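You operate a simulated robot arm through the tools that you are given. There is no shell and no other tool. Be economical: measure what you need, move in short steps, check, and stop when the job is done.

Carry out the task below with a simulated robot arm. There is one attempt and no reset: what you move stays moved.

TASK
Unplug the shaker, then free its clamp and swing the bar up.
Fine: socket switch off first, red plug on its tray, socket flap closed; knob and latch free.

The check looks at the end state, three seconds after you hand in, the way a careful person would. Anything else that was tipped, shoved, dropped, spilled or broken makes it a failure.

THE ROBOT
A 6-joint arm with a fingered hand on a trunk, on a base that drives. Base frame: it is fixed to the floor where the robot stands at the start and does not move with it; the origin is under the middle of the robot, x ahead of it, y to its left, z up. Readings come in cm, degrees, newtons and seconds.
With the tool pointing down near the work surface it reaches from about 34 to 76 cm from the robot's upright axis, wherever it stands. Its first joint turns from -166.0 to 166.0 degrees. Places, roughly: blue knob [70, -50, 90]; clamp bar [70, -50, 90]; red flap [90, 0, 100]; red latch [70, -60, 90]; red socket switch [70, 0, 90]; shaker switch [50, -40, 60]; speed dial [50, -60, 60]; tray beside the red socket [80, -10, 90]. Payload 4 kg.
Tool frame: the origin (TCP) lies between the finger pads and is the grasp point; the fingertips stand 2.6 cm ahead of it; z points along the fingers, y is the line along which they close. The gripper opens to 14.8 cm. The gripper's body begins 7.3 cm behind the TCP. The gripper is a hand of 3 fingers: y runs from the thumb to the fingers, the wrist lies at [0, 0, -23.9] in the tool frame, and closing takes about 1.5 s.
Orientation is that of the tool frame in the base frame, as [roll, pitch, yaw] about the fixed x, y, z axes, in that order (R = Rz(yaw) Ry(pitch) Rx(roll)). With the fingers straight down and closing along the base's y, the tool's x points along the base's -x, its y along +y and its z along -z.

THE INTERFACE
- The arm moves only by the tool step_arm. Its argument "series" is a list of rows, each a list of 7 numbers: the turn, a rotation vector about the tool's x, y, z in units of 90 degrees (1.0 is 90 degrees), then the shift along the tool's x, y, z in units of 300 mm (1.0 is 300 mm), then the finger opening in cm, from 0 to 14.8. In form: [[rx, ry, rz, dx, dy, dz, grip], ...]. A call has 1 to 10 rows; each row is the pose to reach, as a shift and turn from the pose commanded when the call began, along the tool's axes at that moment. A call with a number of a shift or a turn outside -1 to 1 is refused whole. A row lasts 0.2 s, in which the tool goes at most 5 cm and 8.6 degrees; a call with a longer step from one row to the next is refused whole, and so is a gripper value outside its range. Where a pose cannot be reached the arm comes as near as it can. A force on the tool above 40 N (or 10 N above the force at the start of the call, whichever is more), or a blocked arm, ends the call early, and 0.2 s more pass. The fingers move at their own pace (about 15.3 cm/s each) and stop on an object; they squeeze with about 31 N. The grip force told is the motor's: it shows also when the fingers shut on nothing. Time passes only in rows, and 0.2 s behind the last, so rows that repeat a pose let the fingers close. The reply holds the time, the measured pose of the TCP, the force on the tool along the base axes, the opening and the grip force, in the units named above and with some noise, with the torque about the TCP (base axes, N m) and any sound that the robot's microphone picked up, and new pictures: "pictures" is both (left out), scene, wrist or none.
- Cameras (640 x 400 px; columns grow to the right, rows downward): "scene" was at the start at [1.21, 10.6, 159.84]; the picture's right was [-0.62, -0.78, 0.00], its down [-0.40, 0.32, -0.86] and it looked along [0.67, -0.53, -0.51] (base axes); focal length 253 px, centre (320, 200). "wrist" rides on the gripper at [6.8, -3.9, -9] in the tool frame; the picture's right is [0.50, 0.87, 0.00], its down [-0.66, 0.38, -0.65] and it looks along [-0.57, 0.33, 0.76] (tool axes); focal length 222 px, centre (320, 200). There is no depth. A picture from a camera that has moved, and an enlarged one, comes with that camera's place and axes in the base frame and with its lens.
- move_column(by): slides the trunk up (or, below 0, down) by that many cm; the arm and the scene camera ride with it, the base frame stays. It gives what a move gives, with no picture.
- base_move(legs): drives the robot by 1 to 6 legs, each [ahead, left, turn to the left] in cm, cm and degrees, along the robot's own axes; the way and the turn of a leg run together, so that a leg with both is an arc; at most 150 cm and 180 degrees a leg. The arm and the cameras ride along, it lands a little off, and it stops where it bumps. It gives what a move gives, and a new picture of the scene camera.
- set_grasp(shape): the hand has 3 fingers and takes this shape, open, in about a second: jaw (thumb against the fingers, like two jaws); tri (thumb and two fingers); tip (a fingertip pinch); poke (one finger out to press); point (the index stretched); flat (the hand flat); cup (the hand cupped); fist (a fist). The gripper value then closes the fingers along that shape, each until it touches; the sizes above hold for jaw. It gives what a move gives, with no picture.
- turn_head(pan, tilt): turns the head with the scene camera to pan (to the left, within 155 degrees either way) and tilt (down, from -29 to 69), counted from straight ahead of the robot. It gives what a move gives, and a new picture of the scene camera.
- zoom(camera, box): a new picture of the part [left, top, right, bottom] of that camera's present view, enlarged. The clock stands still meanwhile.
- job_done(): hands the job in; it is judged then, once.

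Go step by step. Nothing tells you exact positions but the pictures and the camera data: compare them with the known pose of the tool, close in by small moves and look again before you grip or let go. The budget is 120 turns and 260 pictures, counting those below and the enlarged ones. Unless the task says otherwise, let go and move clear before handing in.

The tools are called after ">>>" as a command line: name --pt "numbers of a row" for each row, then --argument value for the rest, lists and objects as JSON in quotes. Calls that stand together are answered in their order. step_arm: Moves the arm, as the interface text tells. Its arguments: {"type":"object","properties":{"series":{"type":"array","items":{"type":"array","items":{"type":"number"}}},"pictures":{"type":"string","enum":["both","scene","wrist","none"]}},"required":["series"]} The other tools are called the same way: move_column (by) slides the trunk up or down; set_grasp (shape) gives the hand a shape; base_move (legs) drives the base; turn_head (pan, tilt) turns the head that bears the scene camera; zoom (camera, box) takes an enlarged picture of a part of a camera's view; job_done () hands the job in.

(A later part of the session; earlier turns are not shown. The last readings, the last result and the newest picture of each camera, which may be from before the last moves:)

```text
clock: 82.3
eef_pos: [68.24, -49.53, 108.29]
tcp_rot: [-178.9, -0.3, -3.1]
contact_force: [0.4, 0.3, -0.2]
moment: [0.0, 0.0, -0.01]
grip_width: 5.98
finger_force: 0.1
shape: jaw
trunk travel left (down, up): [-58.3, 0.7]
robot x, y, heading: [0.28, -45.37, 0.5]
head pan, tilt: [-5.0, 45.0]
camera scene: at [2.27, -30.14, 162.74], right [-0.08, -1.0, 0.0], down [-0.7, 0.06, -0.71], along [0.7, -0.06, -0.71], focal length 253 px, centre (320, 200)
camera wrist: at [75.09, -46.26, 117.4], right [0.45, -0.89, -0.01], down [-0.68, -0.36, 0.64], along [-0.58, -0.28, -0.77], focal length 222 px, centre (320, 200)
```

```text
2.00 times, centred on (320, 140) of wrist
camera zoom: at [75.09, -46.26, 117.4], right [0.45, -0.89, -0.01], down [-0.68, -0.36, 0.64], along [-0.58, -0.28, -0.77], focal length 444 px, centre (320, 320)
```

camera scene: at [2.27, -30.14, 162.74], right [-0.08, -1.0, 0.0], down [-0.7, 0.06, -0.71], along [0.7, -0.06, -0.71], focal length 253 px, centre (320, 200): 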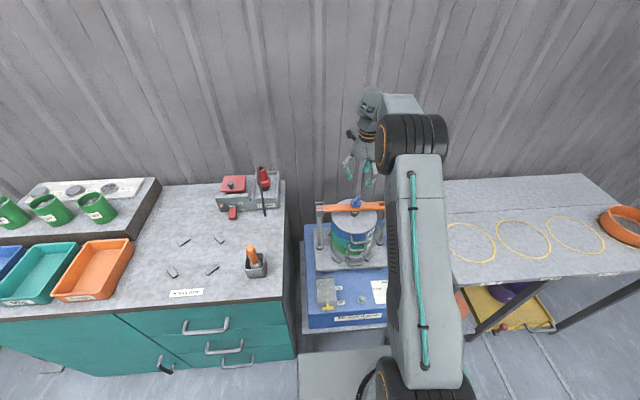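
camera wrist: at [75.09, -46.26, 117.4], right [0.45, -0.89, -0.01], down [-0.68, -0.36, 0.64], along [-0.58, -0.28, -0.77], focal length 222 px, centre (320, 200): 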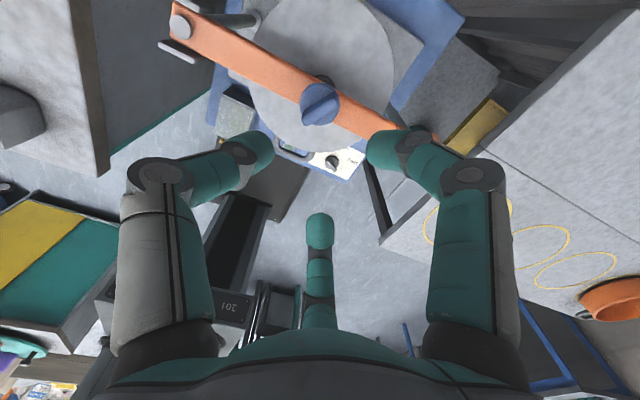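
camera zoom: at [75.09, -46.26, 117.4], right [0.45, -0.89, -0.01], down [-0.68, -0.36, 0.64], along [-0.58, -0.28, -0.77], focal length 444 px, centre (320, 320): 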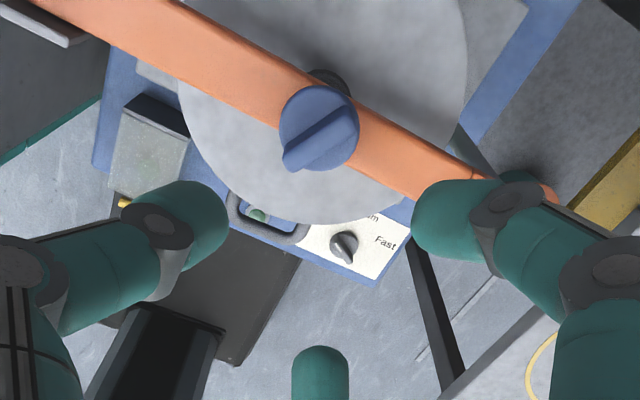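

The knob is loosened (turned ~127°). Next I move over the red latch.

>>> step_arm --pt "0 0 0 0.003 0.12 0 6" --pt "0 0 0 0.006 0.24 0 6" --pt "0 0 0 0.009 0.36 0 6" --pt "0 0 0 0.012 0.467 0.0 6" --pt "0 0 0 0.012 0.467 0.1 6" --pt "0 0 0 0.012 0.467 0.1 6"

>>> zoom --camera "wrist" --box '[220, 60, 420, 260]'

```text
clock: 83.7
eef_pos: [67.8, -63.62, 104.72]
tcp_rot: [-178.9, -0.2, -3.1]
contact_force: [-0.2, 0.4, 0.4]
moment: [0.06, -0.02, -0.01]
grip_width: 5.96
finger_force: 0.0
shape: jaw
trunk travel left (down, up): [-58.3, 0.7]
robot x, y, heading: [-0.02, -45.84, 0.6]
head pan, tilt: [-5.0, 45.0]
camera scene: at [2.31, -30.13, 162.74], right [-0.08, -1.0, 0.0], down [-0.71, 0.06, -0.71], along [0.7, -0.06, -0.71], focal length 253 px, centre (320, 200)
camera wrist: at [74.65, -60.31, 113.87], right [0.45, -0.89, -0.01], down [-0.68, -0.36, 0.64], along [-0.58, -0.28, -0.77], focal length 222 px, centre (320, 200)
```

scene: 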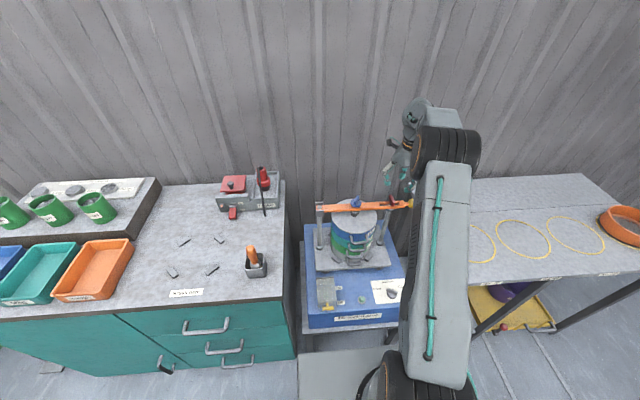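
wrist: 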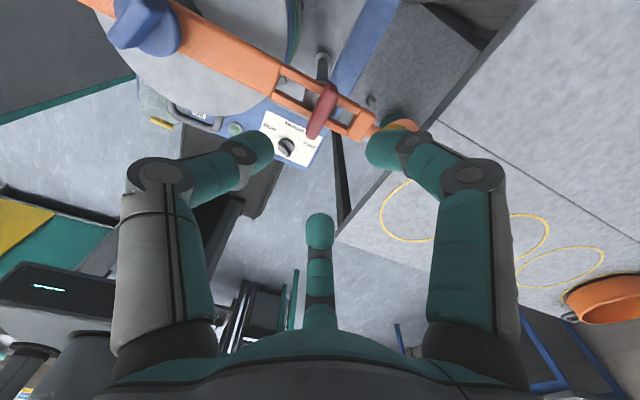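

```text
2.00 times, centred on (320, 160) of wrist
camera zoom: at [74.65, -60.31, 113.87], right [0.45, -0.89, -0.01], down [-0.68, -0.36, 0.64], along [-0.58, -0.28, -0.77], focal length 444 px, centre (320, 280)
```

zoom: 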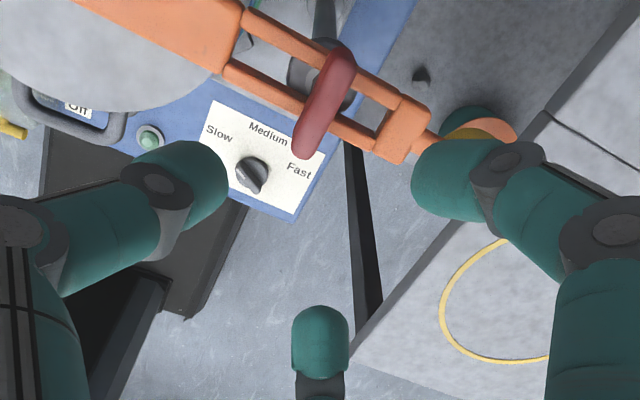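

The T-head lies along x, centre ≈(68.2,−63.2), top z≈94. I descend and grip it.

>>> step_arm --pt "0 0 0 0.013 -0.014 0.1 6" --pt "0 0 0 0.013 -0.014 0.2 6" --pt "0 0 0 0.013 -0.014 0.27 6" --pt "0 0 0 0.013 -0.014 0.313 6" --pt "0 0 0 0.013 -0.014 0.313 6" --pictures "wrist"

>>> zoom --camera "wrist" --box '[240, 80, 400, 240]'

```text
clock: 84.9
eef_pos: [68.33, -62.99, 95.62]
tcp_rot: [-178.7, -0.3, -3.1]
contact_force: [0.1, -1.0, 0.4]
moment: [0.03, -0.04, 0.01]
grip_width: 5.98
finger_force: 0.2
shape: jaw
trunk travel left (down, up): [-58.3, 0.7]
robot x, y, heading: [0.33, -45.95, 0.5]
head pan, tilt: [-5.0, 45.0]
camera wrist: at [75.18, -59.74, 104.64], right [0.45, -0.89, -0.02], down [-0.68, -0.36, 0.64], along [-0.58, -0.28, -0.77], focal length 222 px, centre (320, 200)
```

wrist: 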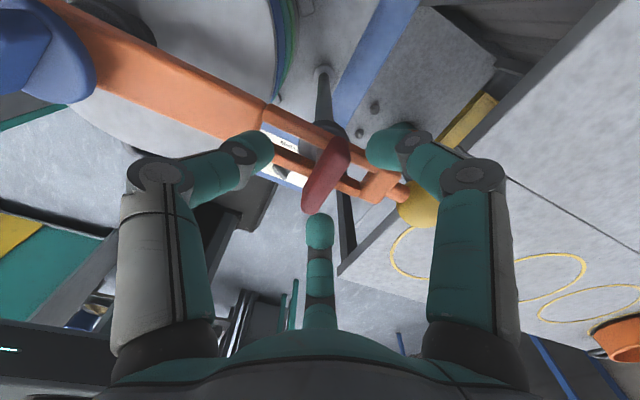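

```text
2.50 times, centred on (320, 160) of wrist
camera zoom: at [75.18, -59.74, 104.64], right [0.45, -0.89, -0.02], down [-0.68, -0.36, 0.64], along [-0.58, -0.28, -0.77], focal length 555 px, centre (320, 300)
```

zoom: 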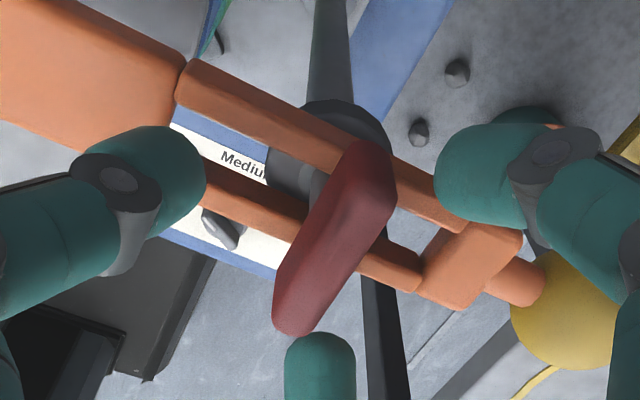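

>>> step_arm --pt "0 0 0 0.01 0 0.02 6" --pt "0 0 0 0.01 0 0.02 0" --pt "0 0 0 0.01 0 0.02 0" --pt "0 0 0 0.01 0 0.02 0" --pt "0 0 0 0.01 0 0.02 0" --pt "0 0 0 0.01 0 0.02 0" --pictures "wrist"

>>> zoom --camera "wrist" --box '[240, 80, 400, 240]'

```text
clock: 86.3
eef_pos: [68.63, -62.95, 95.0]
tcp_rot: [-178.7, -0.3, -3.0]
contact_force: [3.4, 2.9, 0.3]
moment: [0.26, -0.1, 0.0]
grip_width: 0.96
finger_force: 31.0
shape: jaw
trunk travel left (down, up): [-58.3, 0.7]
robot x, y, heading: [0.34, -45.73, 0.5]
head pan, tilt: [-5.0, 45.0]
camera wrist: at [75.57, -59.65, 104.08], right [0.45, -0.89, -0.01], down [-0.68, -0.36, 0.64], along [-0.58, -0.28, -0.77], focal length 222 px, centre (320, 200)
```

wrist: 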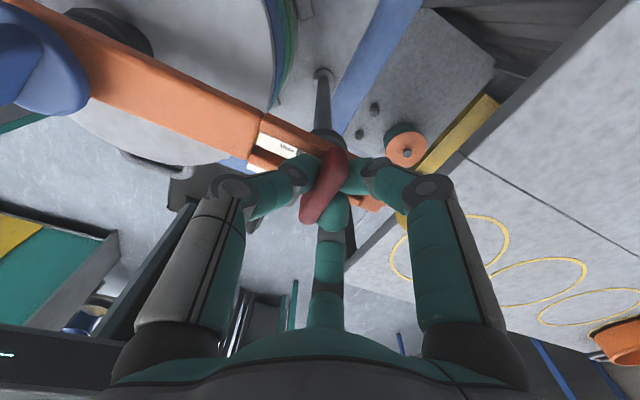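

```text
2.50 times, centred on (320, 160) of wrist
camera zoom: at [75.57, -59.65, 104.08], right [0.45, -0.89, -0.01], down [-0.68, -0.36, 0.64], along [-0.58, -0.28, -0.77], focal length 555 px, centre (320, 300)
```

zoom: 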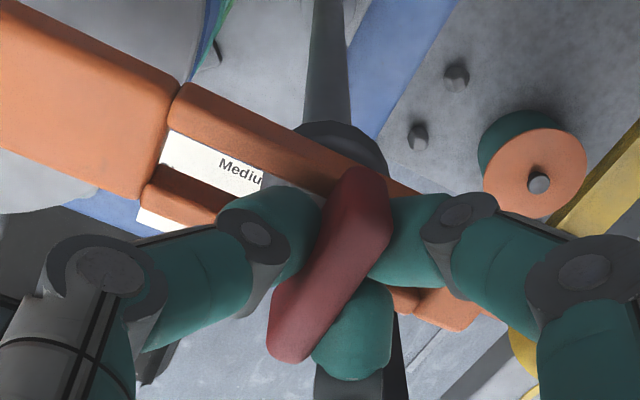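

Gripped well. I try turning it clockwise 35° first, watching the torque.

>>> step_arm --pt "0 0 0.08 0 0 0 0" --pt "0 0 0.16 0 0 0 0" --pt "0 0 0.24 0 0 0 0" --pt "0 0 0.32 0 0 0 0" --pt "0 0 0.39 0 0 0 0" --pictures "wrist"

>>> zoom --camera "wrist" --box '[240, 80, 400, 240]'

```text
clock: 87.5
eef_pos: [68.39, -62.93, 94.97]
tcp_rot: [-178.9, 0.5, -38.3]
contact_force: [-5.8, 5.3, 2.6]
moment: [0.5, 0.14, 0.52]
grip_width: 0.71
finger_force: 30.8
shape: jaw
trunk travel left (down, up): [-58.3, 0.7]
robot x, y, heading: [0.37, -45.68, 0.5]
head pan, tilt: [-5.0, 45.0]
camera wrist: at [76.14, -64.23, 103.96], right [-0.14, -0.99, -0.02], down [-0.75, 0.1, 0.65], along [-0.64, 0.11, -0.76], focal length 222 px, centre (320, 200)
```

wrist: 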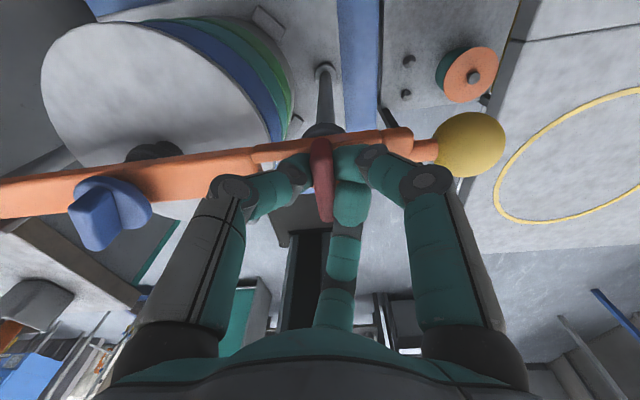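

```text
2.50 times, centred on (320, 160) of wrist
camera zoom: at [76.14, -64.23, 103.96], right [-0.14, -0.99, -0.02], down [-0.75, 0.1, 0.65], along [-0.64, 0.11, -0.76], focal length 555 px, centre (320, 300)
```

zoom: 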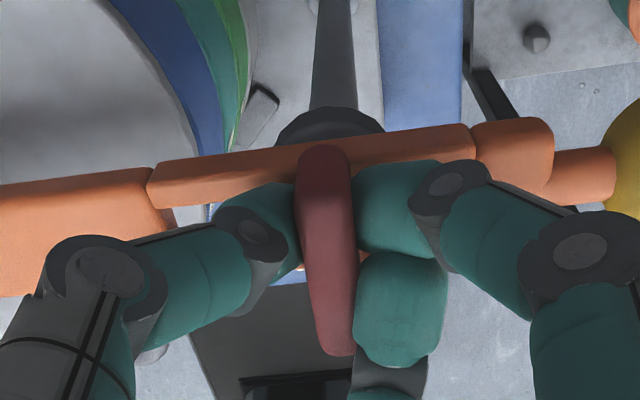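

Clockwise is blocked (the head stayed along x). I turn counter-clockwise instead.

>>> step_arm --pt "0 0 -0.09 0 0 0 0" --pt "0 0 -0.18 0 0 0 0" --pt "0 0 -0.27 0 0 0 0" --pt "0 0 -0.36 0 0 0 0" --pt "0 0 -0.45 0 0 0 0" --pt "0 0 -0.54 0 0 0 0" --pt "0 0 -0.63 0 0 0 0" --pt "0 0 -0.72 0 0 0 0" --pt "0 0 -0.81 0 0 0 0" --pt "0 0 -0.9 0 0 0 0" --pictures "wrist"

>>> zoom --camera "wrist" --box '[240, 80, 400, 240]'

```text
clock: 89.7
eef_pos: [68.42, -63.13, 95.15]
tcp_rot: [-179.5, -1.0, 42.9]
contact_force: [-21.4, -0.1, 2.9]
moment: [0.1, 0.65, -0.04]
grip_width: 0.67
finger_force: 30.5
shape: jaw
trunk travel left (down, up): [-58.3, 0.7]
robot x, y, heading: [0.15, -45.56, 0.2]
head pan, tilt: [-5.0, 45.0]
camera wrist: at [70.61, -55.84, 104.18], right [0.96, -0.29, 0.0], down [-0.23, -0.74, 0.64], along [-0.19, -0.61, -0.77], focal length 222 px, centre (320, 200)
```

wrist: 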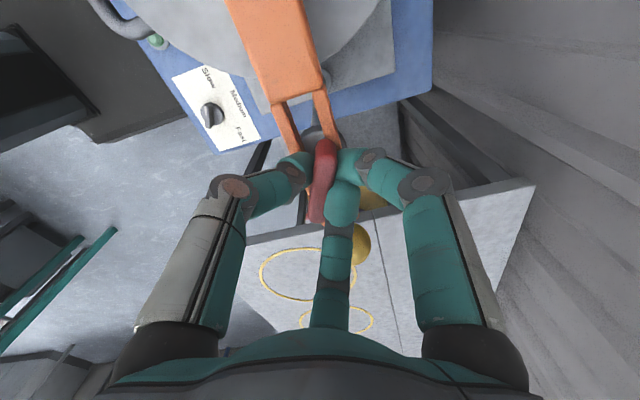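

```text
2.50 times, centred on (320, 160) of wrist
camera zoom: at [70.61, -55.84, 104.18], right [0.96, -0.29, 0.0], down [-0.23, -0.74, 0.64], along [-0.19, -0.61, -0.77], focal length 555 px, centre (320, 300)
```

zoom: 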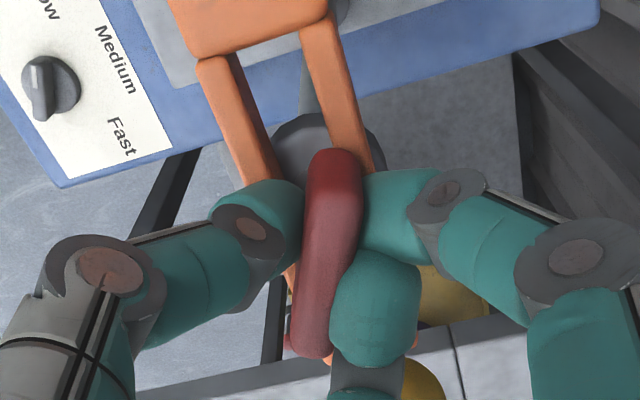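

It turns that way — now about 75–80° round. I continue a bit more.

>>> step_arm --pt "0 0 -0.07 0 0 0 0" --pt "0 0 -0.14 0 0 0 0" --pt "0 0 -0.21 0 0 0 0" --pt "0 0 -0.28 0 0 0 0" --pt "0 0 -0.28 0 0 0 0" --pictures "wrist"

>>> zoom --camera "wrist" --box '[240, 80, 400, 240]'

```text
clock: 90.9
eef_pos: [68.28, -63.1, 95.02]
tcp_rot: [-180.0, -1.1, 68.1]
contact_force: [-20.9, -8.9, 3.8]
moment: [-0.2, 0.71, -0.03]
grip_width: 0.66
finger_force: 31.1
shape: jaw
trunk travel left (down, up): [-58.3, 0.7]
robot x, y, heading: [0.23, -45.71, 0.5]
head pan, tilt: [-5.0, 45.0]
camera wrist: at [67.23, -55.61, 104.18], right [0.99, 0.14, 0.01], down [0.1, -0.76, 0.64], along [0.1, -0.63, -0.77], focal length 222 px, centre (320, 200)
```

wrist: 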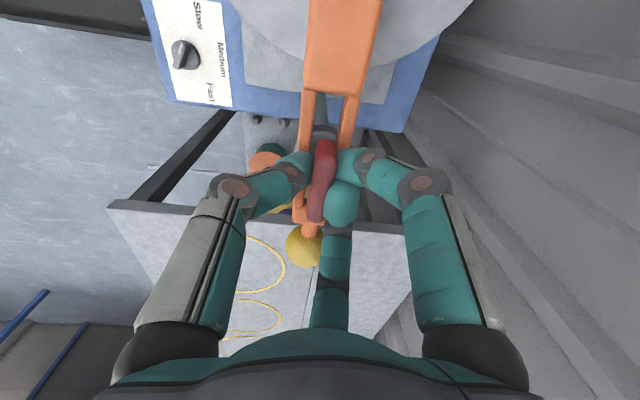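

```text
2.50 times, centred on (320, 160) of wrist
camera zoom: at [67.23, -55.61, 104.18], right [0.99, 0.14, 0.01], down [0.1, -0.76, 0.64], along [0.1, -0.63, -0.77], focal length 555 px, centre (320, 300)
```

zoom: 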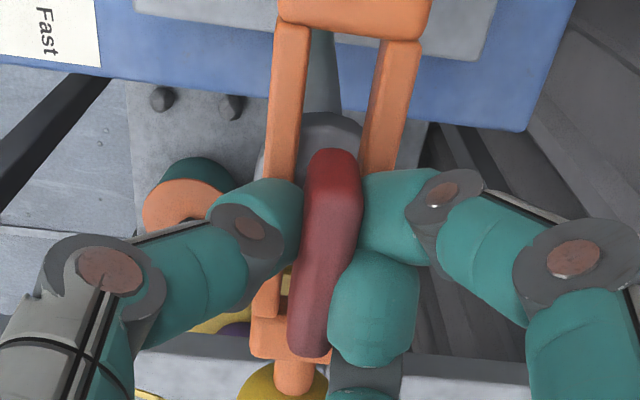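

The T-head is now aligned with the slot. I release and rise to check.

>>> step_arm --pt "0 0 0 0 0 0 3" --pt "0 0 0 0 0 0 6" --pt "0 0 0 0 0 0 6" --pt "0 0 0 0 0 -0.1 6" --pt "0 0 0 0 0 -0.2 6" --pt "0 0 0 0 0 -0.3 6" --pt "0 0 0 0 0 -0.4 6" --pt "0 0 0 0 0 -0.4 6"

>>> zoom --camera "wrist" --box '[220, 60, 420, 260]'

>>> zoom --camera "scene" --box '[310, 180, 420, 250]'

```text
clock: 92.7
eef_pos: [68.6, -63.26, 106.96]
tcp_rot: [-179.9, -1.2, 68.0]
contact_force: [-0.4, 0.3, 0.9]
moment: [0.03, 0.0, 0.0]
grip_width: 5.95
finger_force: 0.0
shape: jaw
trunk travel left (down, up): [-58.3, 0.7]
robot x, y, heading: [0.42, -45.75, 0.5]
head pan, tilt: [-5.0, 45.0]
camera scene: at [2.27, -30.15, 162.74], right [-0.08, -1.0, 0.0], down [-0.7, 0.06, -0.71], along [0.7, -0.06, -0.71], focal length 253 px, centre (320, 200)
camera wrist: at [67.36, -55.84, 116.12], right [0.99, 0.14, 0.01], down [0.1, -0.76, 0.64], along [0.1, -0.63, -0.77], focal length 222 px, centre (320, 200)
```

scene: 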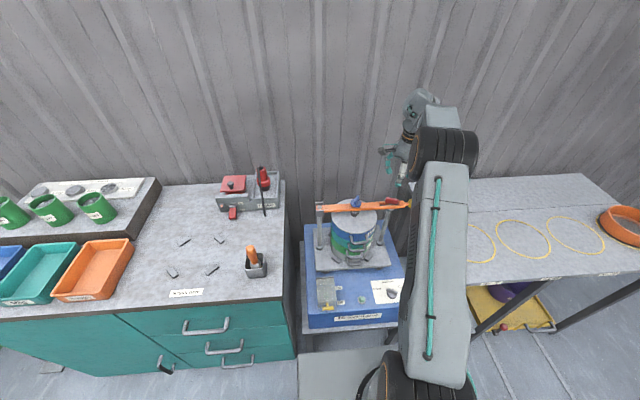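
wrist: 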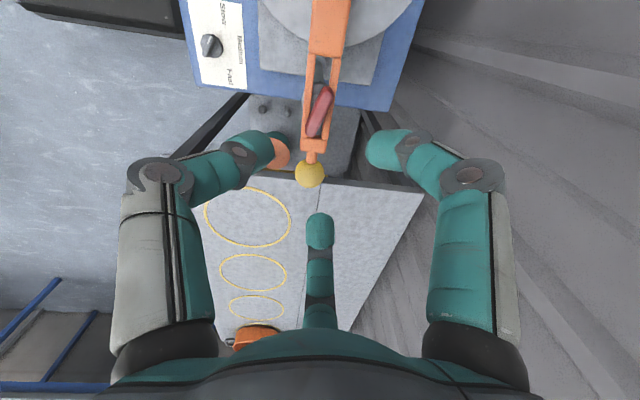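

```text
2.00 times, centred on (320, 160) of wrist
camera zoom: at [67.36, -55.84, 116.12], right [0.99, 0.14, 0.01], down [0.1, -0.76, 0.64], along [0.1, -0.63, -0.77], focal length 444 px, centre (320, 280)
```

zoom: 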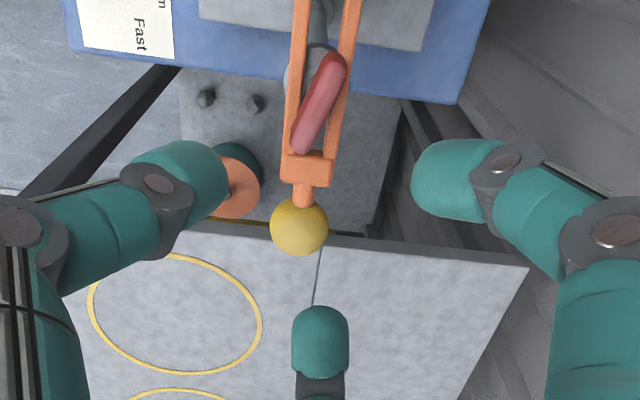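

```text
5.71 times, centred on (365, 215) of scene
camera zoom: at [2.27, -30.15, 162.74], right [-0.08, -1.0, 0.0], down [-0.7, 0.06, -0.71], along [0.7, -0.06, -0.71], focal length 1444 px, centre (63, 114)
```

zoom: 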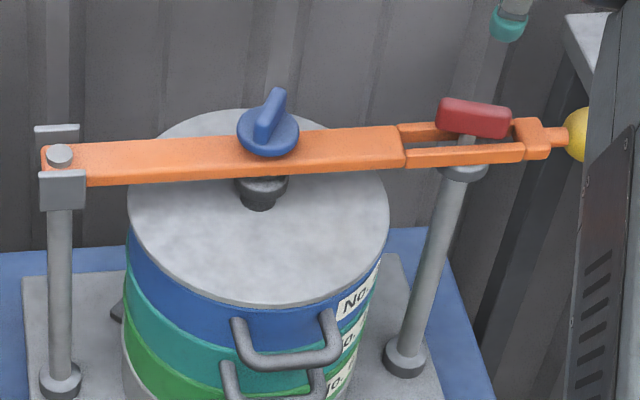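

The latch sprang/was nudged back to ~76°. I re-grip and turn it the remaining ~15°.

>>> step_arm --pt "0 0 -0.04 0 0 0.12 6" --pt "0 0 -0.08 0 0 0.24 6" --pt "0 0 -0.08 0 0 0.34 6" --pt "0 0 -0.08 0 0 0.4 6" --pt "0 0 -0.08 0 0 0.4 3" --pt "0 0 -0.08 0 0 0.4 0" --pt "0 0 -0.08 0 0 0.4 0" --pt "0 0 -0.16 0 0 0.4 0" --pt "0 0 -0.24 0 0 0.4 0" --pt "0 0 -0.3 0 0 0.4 0" --pictures "wrist"

>>> zoom --camera "wrist" --box '[240, 80, 400, 240]'

```text
clock: 94.8
eef_pos: [70.2, -62.69, 95.47]
tcp_rot: [-178.2, -0.8, 90.8]
contact_force: [-25.4, 0.0, -0.8]
moment: [0.13, 0.61, -0.14]
grip_width: 0.94
finger_force: 31.2
shape: jaw
out of reach, approached as far as the arm can: row 9, 10
trunk travel left (down, up): [-58.3, 0.7]
robot x, y, heading: [0.09, -45.62, 0.3]
head pan, tilt: [-5.0, 45.0]
stopped in row 10: the force on the tool passed its limit at 45 N (the readings are from after the stop); the commanded pose is now the measured one
camera wrist: at [66.54, -56.02, 104.69], right [0.86, 0.51, -0.02], down [0.41, -0.66, 0.63], along [0.31, -0.55, -0.77], focal length 222 px, centre (320, 200)
```

wrist: 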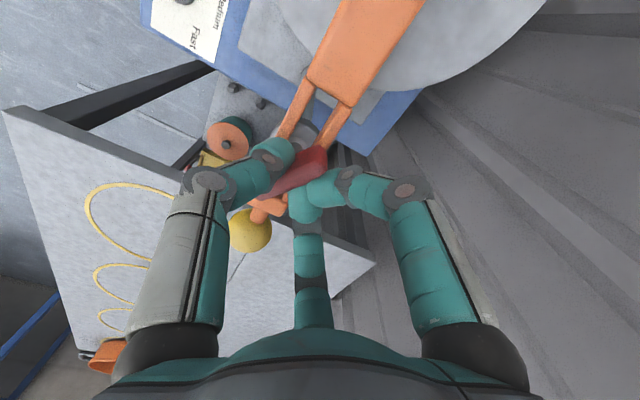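

```text
2.50 times, centred on (320, 160) of wrist
camera zoom: at [66.54, -56.02, 104.69], right [0.86, 0.51, -0.02], down [0.41, -0.66, 0.63], along [0.31, -0.55, -0.77], focal length 555 px, centre (320, 300)
```

zoom: 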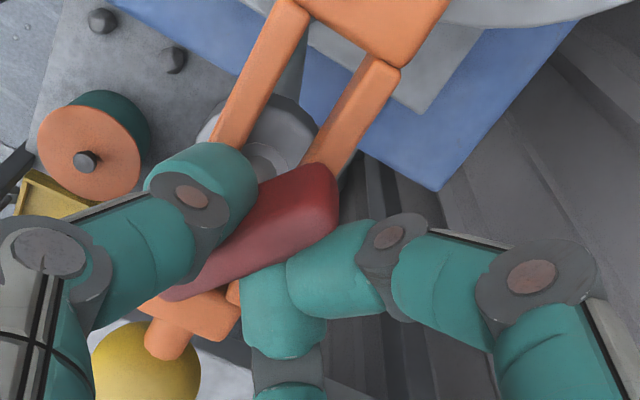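

The wrist reached its joint limit. I release, rise and rewind the wrist by 180° so there's room to turn.

>>> step_arm --pt "0 0 0 0 0 0 4" --pt "0 0 0 0 0 0 7" --pt "0 0 0 0 0 -0.05 7" --pt "0 0 0 0 0 -0.15 7" --pt "0 0 0 0 0 -0.25 7" --pt "0 0 0 0 0 -0.35 7" --pt "0 0 0.09 0 0 -0.4 7" --pt "0 0 0.18 0 0 -0.4 7" --pt "0 0 0.27 0 0 -0.4 7" --pt "0 0 0.36 0 0 -0.4 7" --pictures "none"

>>> step_arm --pt "0 0 0.09 0 0 0 7" --pt "0 0 0.18 0 0 0 7" --pt "0 0 0.27 0 0 0 7" --pt "0 0 0.36 0 0 0 7" --pt "0 0 0.45 0 0 0 7" --pt "0 0 0.54 0 0 0 7" --pt "0 0 0.63 0 0 0 7" --pt "0 0 0.72 0 0 0 7" --pt "0 0 0.81 0 0 0 7" --pt "0 0 0.9 0 0 0 7" --pictures "none"

>>> step_arm --pt "0 0 0.09 0 0 0 7" --pt "0 0 0.18 0 0 0 7" --pt "0 0 0.27 0 0 0 7" --pt "0 0 0.36 0 0 0 7" --pt "0 0 0.45 0 0 0 7" --pt "0 0 0.54 0 0 0 7" --pt "0 0 0.63 0 0 0 7" --pt "0 0 0.72 0 0 0 7" --pt "0 0 0.81 0 0 0 7" --pt "0 0 0.9 0 0 0 7" --pictures "wrist"

>>> zoom --camera "wrist" --box '[220, 40, 420, 240]'

>>> zoom --camera "scene" --box '[310, 180, 420, 250]'

```text
clock: 97.0
eef_pos: [71.02, -62.66, 107.56]
tcp_rot: [-178.4, 0.1, 58.2]
contact_force: [0.1, -0.4, 0.5]
moment: [-0.02, 0.01, 0.01]
grip_width: 6.95
finger_force: 0.1
shape: jaw
trunk travel left (down, up): [-58.3, 0.7]
robot x, y, heading: [-0.18, -45.5, 0.3]
head pan, tilt: [-5.0, 45.0]
```

```text
clock: 99.2
eef_pos: [70.98, -62.81, 107.5]
tcp_rot: [-179.8, 1.6, -22.8]
contact_force: [1.4, -0.4, 0.6]
moment: [0.0, -0.02, -0.01]
grip_width: 6.97
finger_force: 0.1
shape: jaw
trunk travel left (down, up): [-58.3, 0.7]
robot x, y, heading: [0.01, -45.32, 0.7]
head pan, tilt: [-5.0, 45.0]
```

```text
clock: 101.4
eef_pos: [71.04, -62.63, 107.49]
tcp_rot: [178.4, 0.3, -103.8]
contact_force: [-0.5, 0.0, -0.3]
moment: [0.01, 0.0, -0.02]
grip_width: 6.97
finger_force: 0.1
shape: jaw
trunk travel left (down, up): [-58.3, 0.7]
robot x, y, heading: [0.28, -45.79, 0.2]
head pan, tilt: [-5.0, 45.0]
camera wrist: at [73.45, -70.24, 116.34], right [-0.96, -0.28, 0.02], down [-0.2, 0.72, 0.67], along [-0.2, 0.64, -0.74], focal length 222 px, centre (320, 200)
```

wrist: 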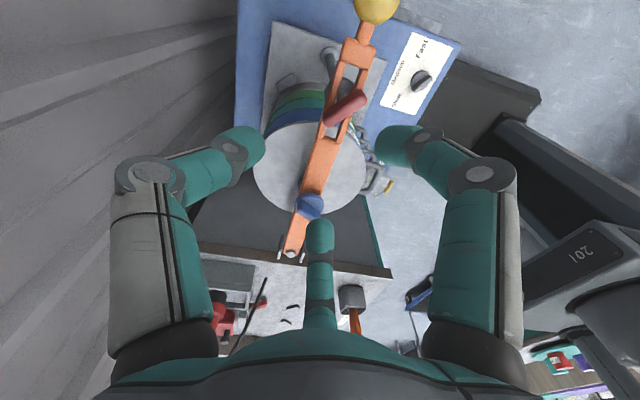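

```text
2.00 times, centred on (320, 140) of wrist
camera zoom: at [73.45, -70.24, 116.34], right [-0.96, -0.28, 0.02], down [-0.2, 0.72, 0.67], along [-0.2, 0.64, -0.74], focal length 444 px, centre (320, 320)
```

zoom: 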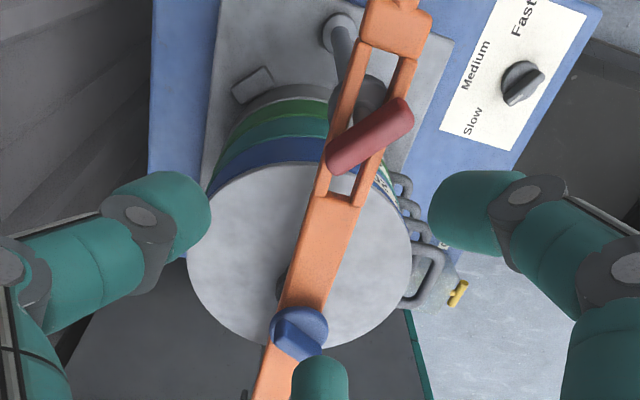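

```text
5.71 times, centred on (365, 215) of scene
camera zoom: at [2.24, -30.17, 162.74], right [-0.08, -1.0, 0.0], down [-0.7, 0.06, -0.71], along [0.7, -0.06, -0.71], focal length 1444 px, centre (63, 114)
```

zoom: 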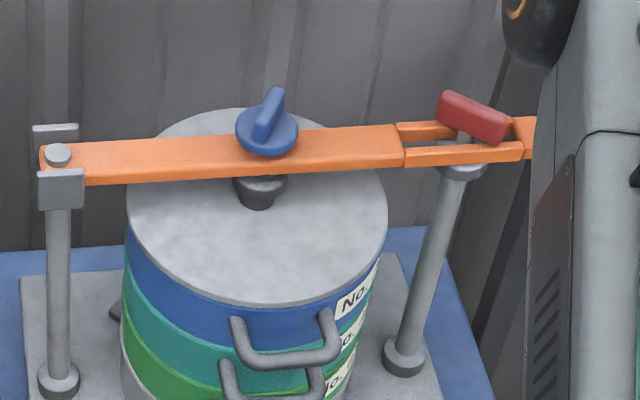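

Head is at ~61°, centre (68.45,−63.2). I align the hand across it, descend, grip, and turn it 35° counter-clockwise.

>>> step_arm --pt "0 0 0.06 0.02 0.04 0.06 7" --pt "0 0 0.12 0.039 0.079 0.16 6" --pt "0 0 0.167 0.039 0.079 0.26 6" --pt "0 0 0.167 0.039 0.079 0.36 6" --pt "0 0 0.167 0.039 0.079 0.416 6" --pt "0 0 0.167 0.039 0.079 0.416 6" --pt "0 0 0.167 0.039 0.079 0.416 0" --pt "0 0 0.167 0.039 0.079 0.416 0" --pt "0 0 0.167 0.039 0.079 0.416 0" --pt "0 0 0.167 0.039 0.079 0.416 0" --pictures "wrist"

>>> zoom --camera "wrist" --box '[240, 80, 400, 240]'

```text
clock: 103.6
eef_pos: [68.15, -63.01, 95.18]
tcp_rot: [178.3, 0.0, -118.8]
contact_force: [5.2, 3.7, -3.6]
moment: [0.0, -0.2, 0.01]
grip_width: 1.37
finger_force: 31.2
shape: jaw
trunk travel left (down, up): [-58.3, 0.7]
robot x, y, heading: [0.34, -45.6, 0.4]
head pan, tilt: [-5.0, 45.0]
camera wrist: at [68.54, -70.89, 104.09], right [-1.0, -0.02, 0.02], down [0.0, 0.75, 0.66], along [-0.03, 0.66, -0.75], focal length 222 px, centre (320, 200)
```

wrist: 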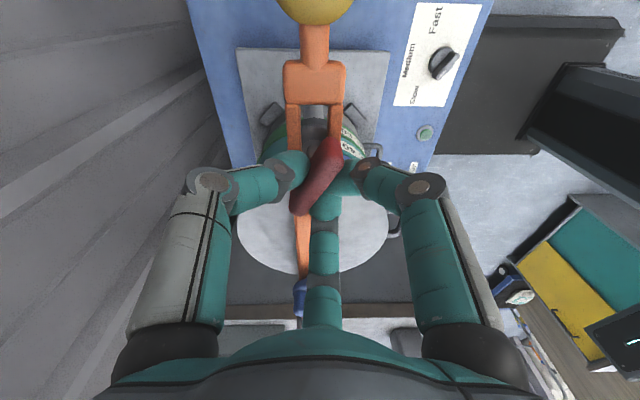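

```text
2.50 times, centred on (320, 160) of wrist
camera zoom: at [68.54, -70.89, 104.09], right [-1.0, -0.02, 0.02], down [0.0, 0.75, 0.66], along [-0.03, 0.66, -0.75], focal length 555 px, centre (320, 300)
```

zoom: 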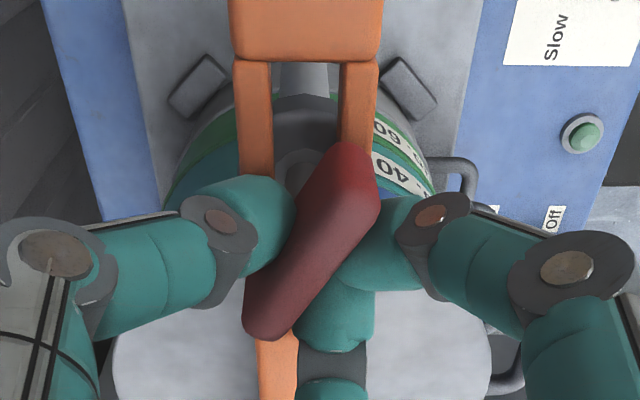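

>>> step_arm --pt "0 0 -0.08 0 0 0 0" --pt "0 0 -0.16 0 0 0 0" --pt "0 0 -0.24 0 0 0 0" --pt "0 0 -0.32 0 0 0 0" --pt "0 0 -0.4 0 0 0 0" --pt "0 0 -0.46 0 0 0 0" --pt "0 0 -0.46 0 0 0 0" --pictures "wrist"

>>> zoom --camera "wrist" --box '[240, 80, 400, 240]'

```text
clock: 105.2
eef_pos: [68.13, -63.27, 95.1]
tcp_rot: [178.7, 1.0, -77.3]
contact_force: [1.4, -10.1, -0.7]
moment: [-0.14, -0.17, -0.28]
grip_width: 1.33
finger_force: 31.0
shape: jaw
trunk travel left (down, up): [-58.3, 0.7]
robot x, y, heading: [-0.03, -45.39, 0.1]
head pan, tilt: [-5.0, 45.0]
camera wrist: at [73.61, -69.07, 103.88], right [-0.73, -0.68, 0.01], down [-0.5, 0.55, 0.67], along [-0.46, 0.49, -0.74], focal length 222 px, centre (320, 200)
```

wrist: 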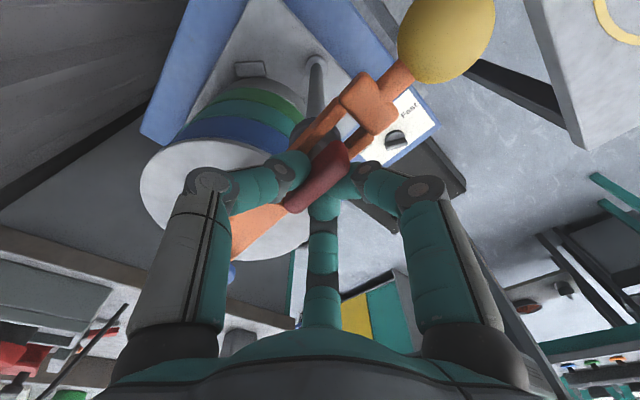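

```text
2.50 times, centred on (320, 160) of wrist
camera zoom: at [73.61, -69.07, 103.88], right [-0.73, -0.68, 0.01], down [-0.5, 0.55, 0.67], along [-0.46, 0.49, -0.74], focal length 555 px, centre (320, 300)
```

zoom: 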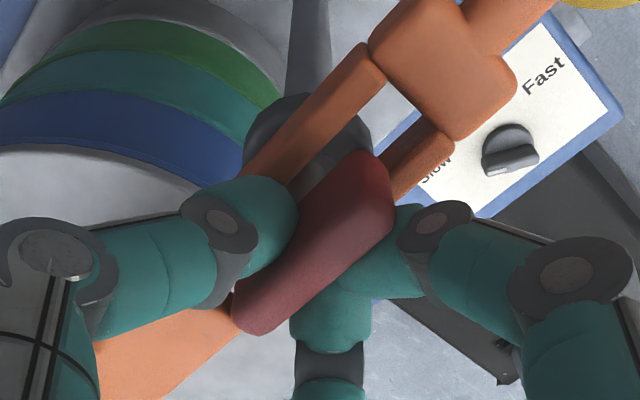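

The head is now at ~95–100°. I release gently and look.

>>> step_arm --pt "0 0 0 0 0 0 1.6" --pt "0 0 0 0 0 0 2.2" --pt "0 0 0 0 0 0 3" --pt "0 0 0 0 0 0 4" --pt "0 0 0 0 0 0 5.5" --pt "0 0 0 0 0 -0.08 6" --pt "0 0 0 0 0 -0.18 6" --pt "0 0 0 0 0 -0.3 6" --pt "0 0 0 0 0 -0.4 6" --pictures "wrist"

>>> zoom --camera "wrist" --box '[240, 40, 440, 240]'

>>> zoom --camera "scene" --box '[310, 180, 420, 250]'

```text
clock: 107.2
eef_pos: [68.32, -62.98, 107.41]
tcp_rot: [178.8, 1.0, -77.4]
contact_force: [-0.2, -0.1, 0.1]
moment: [-0.02, 0.03, 0.0]
grip_width: 5.96
finger_force: 0.0
shape: jaw
trunk travel left (down, up): [-58.3, 0.7]
robot x, y, heading: [0.26, -45.79, 0.2]
head pan, tilt: [-5.0, 45.0]
camera wrist: at [73.79, -68.82, 116.12], right [-0.73, -0.68, 0.01], down [-0.5, 0.55, 0.67], along [-0.46, 0.49, -0.74], focal length 222 px, centre (320, 200)
```

wrist: 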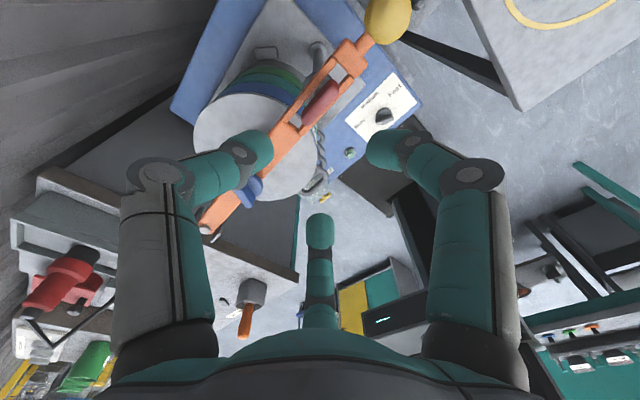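

```text
2.00 times, centred on (340, 140) of wrist
camera zoom: at [73.79, -68.82, 116.12], right [-0.73, -0.68, 0.01], down [-0.5, 0.55, 0.67], along [-0.46, 0.49, -0.74], focal length 444 px, centre (280, 320)
```

zoom: 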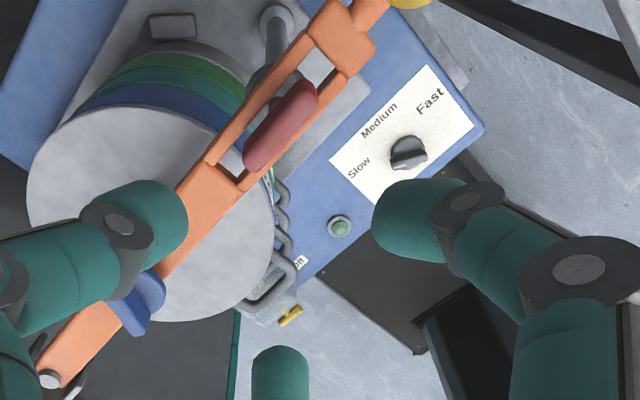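

```text
5.71 times, centred on (365, 215) of scene
camera zoom: at [2.23, -30.17, 162.73], right [-0.08, -1.0, 0.0], down [-0.7, 0.06, -0.71], along [0.7, -0.06, -0.71], focal length 1444 px, centre (63, 114)
```

zoom: 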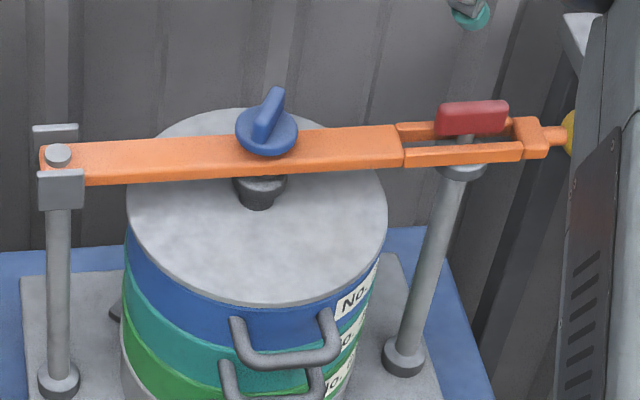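

The latch is aligned with the slot and free. Next: unwind the wrist and move over the yellow ball handle to swing the bar up.

>>> step_arm --pt "0 0 0.09 0.03 0.006 -0.02 7" --pt "0 0 0.18 0.06 0.012 -0.04 7" --pt "0 0 0.27 0.09 0.02 -0.04 7" --pt "0 0 0.36 0.12 0.026 -0.04 7" --pt "0 0 0.45 0.15 0.033 -0.04 7" --pt "0 0 0.54 0.18 0.04 -0.04 7" --pt "0 0 0.63 0.21 0.046 -0.04 7" --pt "0 0 0.72 0.24 0.052 -0.04 7" --pt "0 0 0.81 0.27 0.06 -0.04 7" --pt "0 0 0.9 0.293 0.065 -0.04 7" --pictures "none"

>>> step_arm --pt "0 0 0.08 0 0 0 7" --pt "0 0 0.16 0 0 0 7" --pt "0 0 0.24 0 0 0 7" --pt "0 0 0.24 0 0 0 7" --pictures "wrist"

```text
clock: 109.4
eef_pos: [68.38, -72.26, 108.05]
tcp_rot: [178.8, -1.0, -158.3]
contact_force: [0.3, 0.5, 0.6]
moment: [0.01, -0.03, 0.01]
grip_width: 6.97
finger_force: 0.1
shape: jaw
trunk travel left (down, up): [-58.3, 0.7]
robot x, y, heading: [-0.1, -45.4, 0.7]
head pan, tilt: [-5.0, 45.0]
```

```text
clock: 110.4
eef_pos: [68.49, -72.27, 108.22]
tcp_rot: [179.2, -1.3, -179.9]
contact_force: [0.0, -0.2, 0.0]
moment: [-0.01, -0.01, 0.05]
grip_width: 6.92
finger_force: 0.1
shape: jaw
trunk travel left (down, up): [-58.3, 0.7]
robot x, y, heading: [0.24, -45.48, 0.5]
head pan, tilt: [-5.0, 45.0]
camera wrist: at [61.96, -76.28, 117.25], right [-0.5, 0.87, 0.02], down [0.67, 0.37, 0.64], along [0.55, 0.34, -0.77], focal length 222 px, centre (320, 200)
```

wrist: 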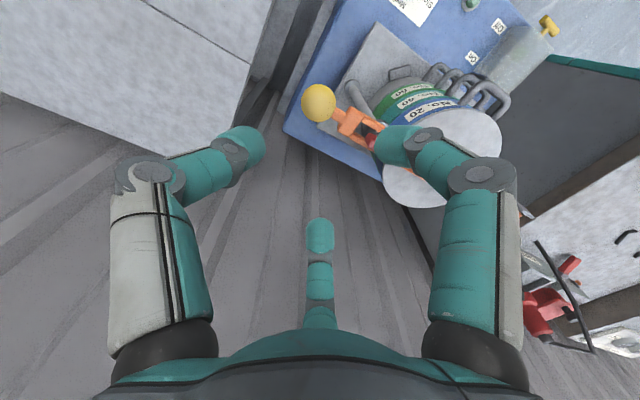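

The ball is right below at (68.3,−72). I descend and grip it.

>>> step_arm --pt "0 0 0 0.003 0.004 0.14 7" --pt "0 0 0 0.007 0.007 0.28 7" --pt "0 0 0 0.007 0.007 0.4 7" --pt "0 0 0 0.007 0.007 0.5 7" --pt "0 0 0 0.007 0.007 0.56 7" --pt "0 0 0 0.007 0.007 0.56 7" --pictures "wrist"

>>> zoom --camera "wrist" --box '[220, 80, 420, 280]'

```text
clock: 111.8
eef_pos: [67.79, -71.8, 91.29]
tcp_rot: [179.2, -1.4, -180.0]
contact_force: [0.1, 0.0, 0.0]
moment: [-0.02, 0.0, 0.0]
grip_width: 6.98
finger_force: 0.1
shape: jaw
trunk travel left (down, up): [-58.3, 0.7]
robot x, y, heading: [-0.04, -45.92, 0.4]
head pan, tilt: [-5.0, 45.0]
camera wrist: at [61.41, -75.84, 100.44], right [-0.5, 0.86, 0.02], down [0.67, 0.37, 0.64], along [0.55, 0.34, -0.77], focal length 222 px, centre (320, 200)
```

wrist: 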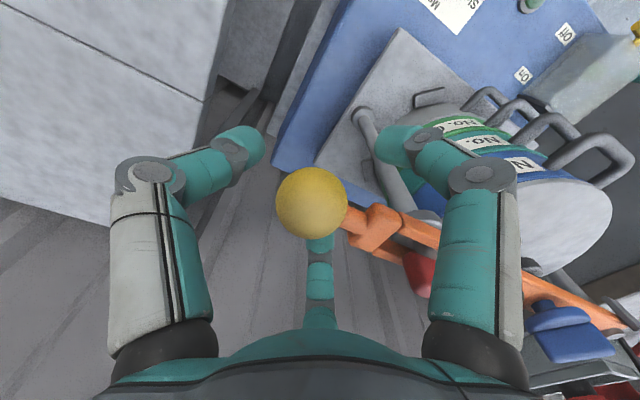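

```text
2.00 times, centred on (320, 180) of wrist
camera zoom: at [61.41, -75.84, 100.44], right [-0.5, 0.86, 0.02], down [0.67, 0.37, 0.64], along [0.55, 0.34, -0.77], focal length 444 px, centre (320, 240)
```

zoom: 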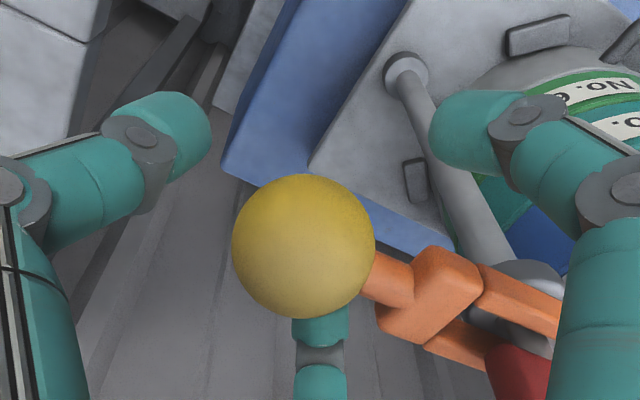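

>>> step_arm --pt "0 0 0 -0.007 -0.012 0 7" --pt "0 0 0 -0.007 -0.012 0 3" --pt "0 0 0 -0.007 -0.012 0 0" --pt "0 0 0 -0.007 -0.012 0 0" --pt "0 0 0 -0.007 -0.012 0 0" --pt "0 0 0 -0.007 -0.012 0 0" --pictures "wrist"

```text
clock: 113.2
eef_pos: [68.17, -72.08, 91.48]
tcp_rot: [179.2, -1.3, -179.9]
contact_force: [0.2, -2.2, -2.2]
moment: [0.04, -0.01, 0.0]
grip_width: 1.12
finger_force: 31.0
shape: jaw
trunk travel left (down, up): [-58.3, 0.7]
robot x, y, heading: [0.58, -45.63, 0.1]
head pan, tilt: [-5.0, 45.0]
camera wrist: at [61.58, -76.22, 100.49], right [-0.5, 0.86, 0.02], down [0.67, 0.37, 0.64], along [0.55, 0.34, -0.77], focal length 222 px, centre (320, 200)
```

wrist: 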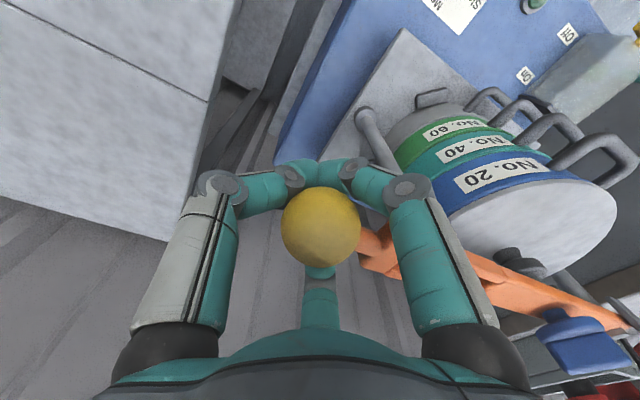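

The ball sits caged in the fingers. I start lifting along the arc around the hinge (radius ≈36.5 cm), first 30°.

>>> step_arm --pt "0 0 0 0 0.005 -0.106 0" --pt "0 0 0 0 0.018 -0.211 0" --pt "0 0 0 0 0.041 -0.315 0" --pt "0 0 0 0 0.073 -0.416 0" --pt "0 0 0 0 0.114 -0.514 0" --pt "0 0 0 0 0.163 -0.608 0"

>>> zoom --camera "scene" --box '[300, 100, 440, 250]'

```text
clock: 114.6
eef_pos: [68.36, -67.32, 109.61]
tcp_rot: [179.2, -1.5, 180.0]
contact_force: [-5.2, 2.7, -4.2]
moment: [-0.05, -0.01, 0.03]
grip_width: 1.09
finger_force: 31.2
shape: jaw
trunk travel left (down, up): [-58.3, 0.7]
robot x, y, heading: [-0.14, -45.7, 0.3]
head pan, tilt: [-5.0, 45.0]
camera scene: at [2.21, -30.14, 162.73], right [-0.08, -1.0, 0.0], down [-0.7, 0.06, -0.71], along [0.7, -0.06, -0.71], focal length 253 px, centre (320, 200)
camera wrist: at [61.85, -71.37, 118.73], right [-0.5, 0.86, 0.02], down [0.67, 0.37, 0.64], along [0.55, 0.34, -0.77], focal length 222 px, centre (320, 200)
```

scene: 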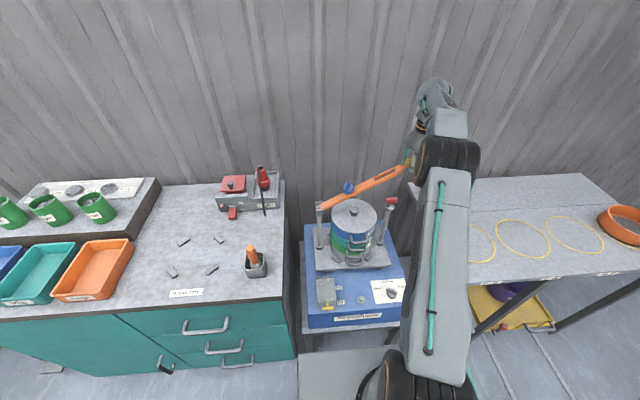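
wrist: 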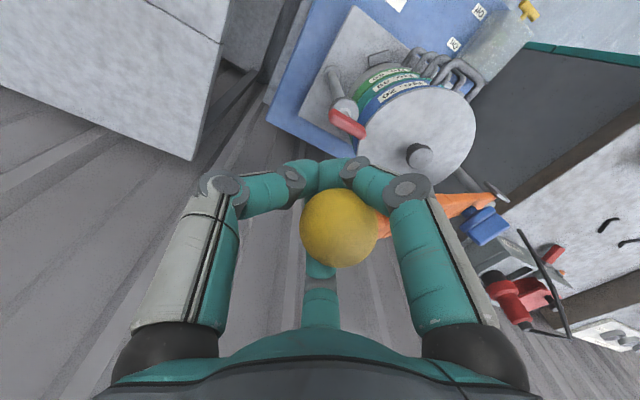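

```text
2.67 times, centred on (370, 175) of scene
camera zoom: at [2.21, -30.14, 162.73], right [-0.08, -1.0, 0.0], down [-0.7, 0.06, -0.71], along [0.7, -0.06, -0.71], focal length 674 px, centre (187, 267)
```

zoom: 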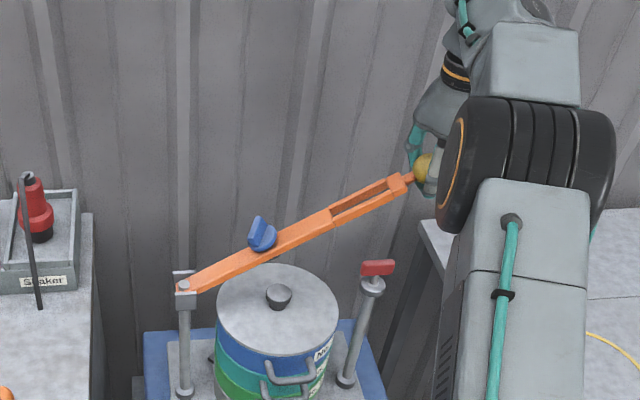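

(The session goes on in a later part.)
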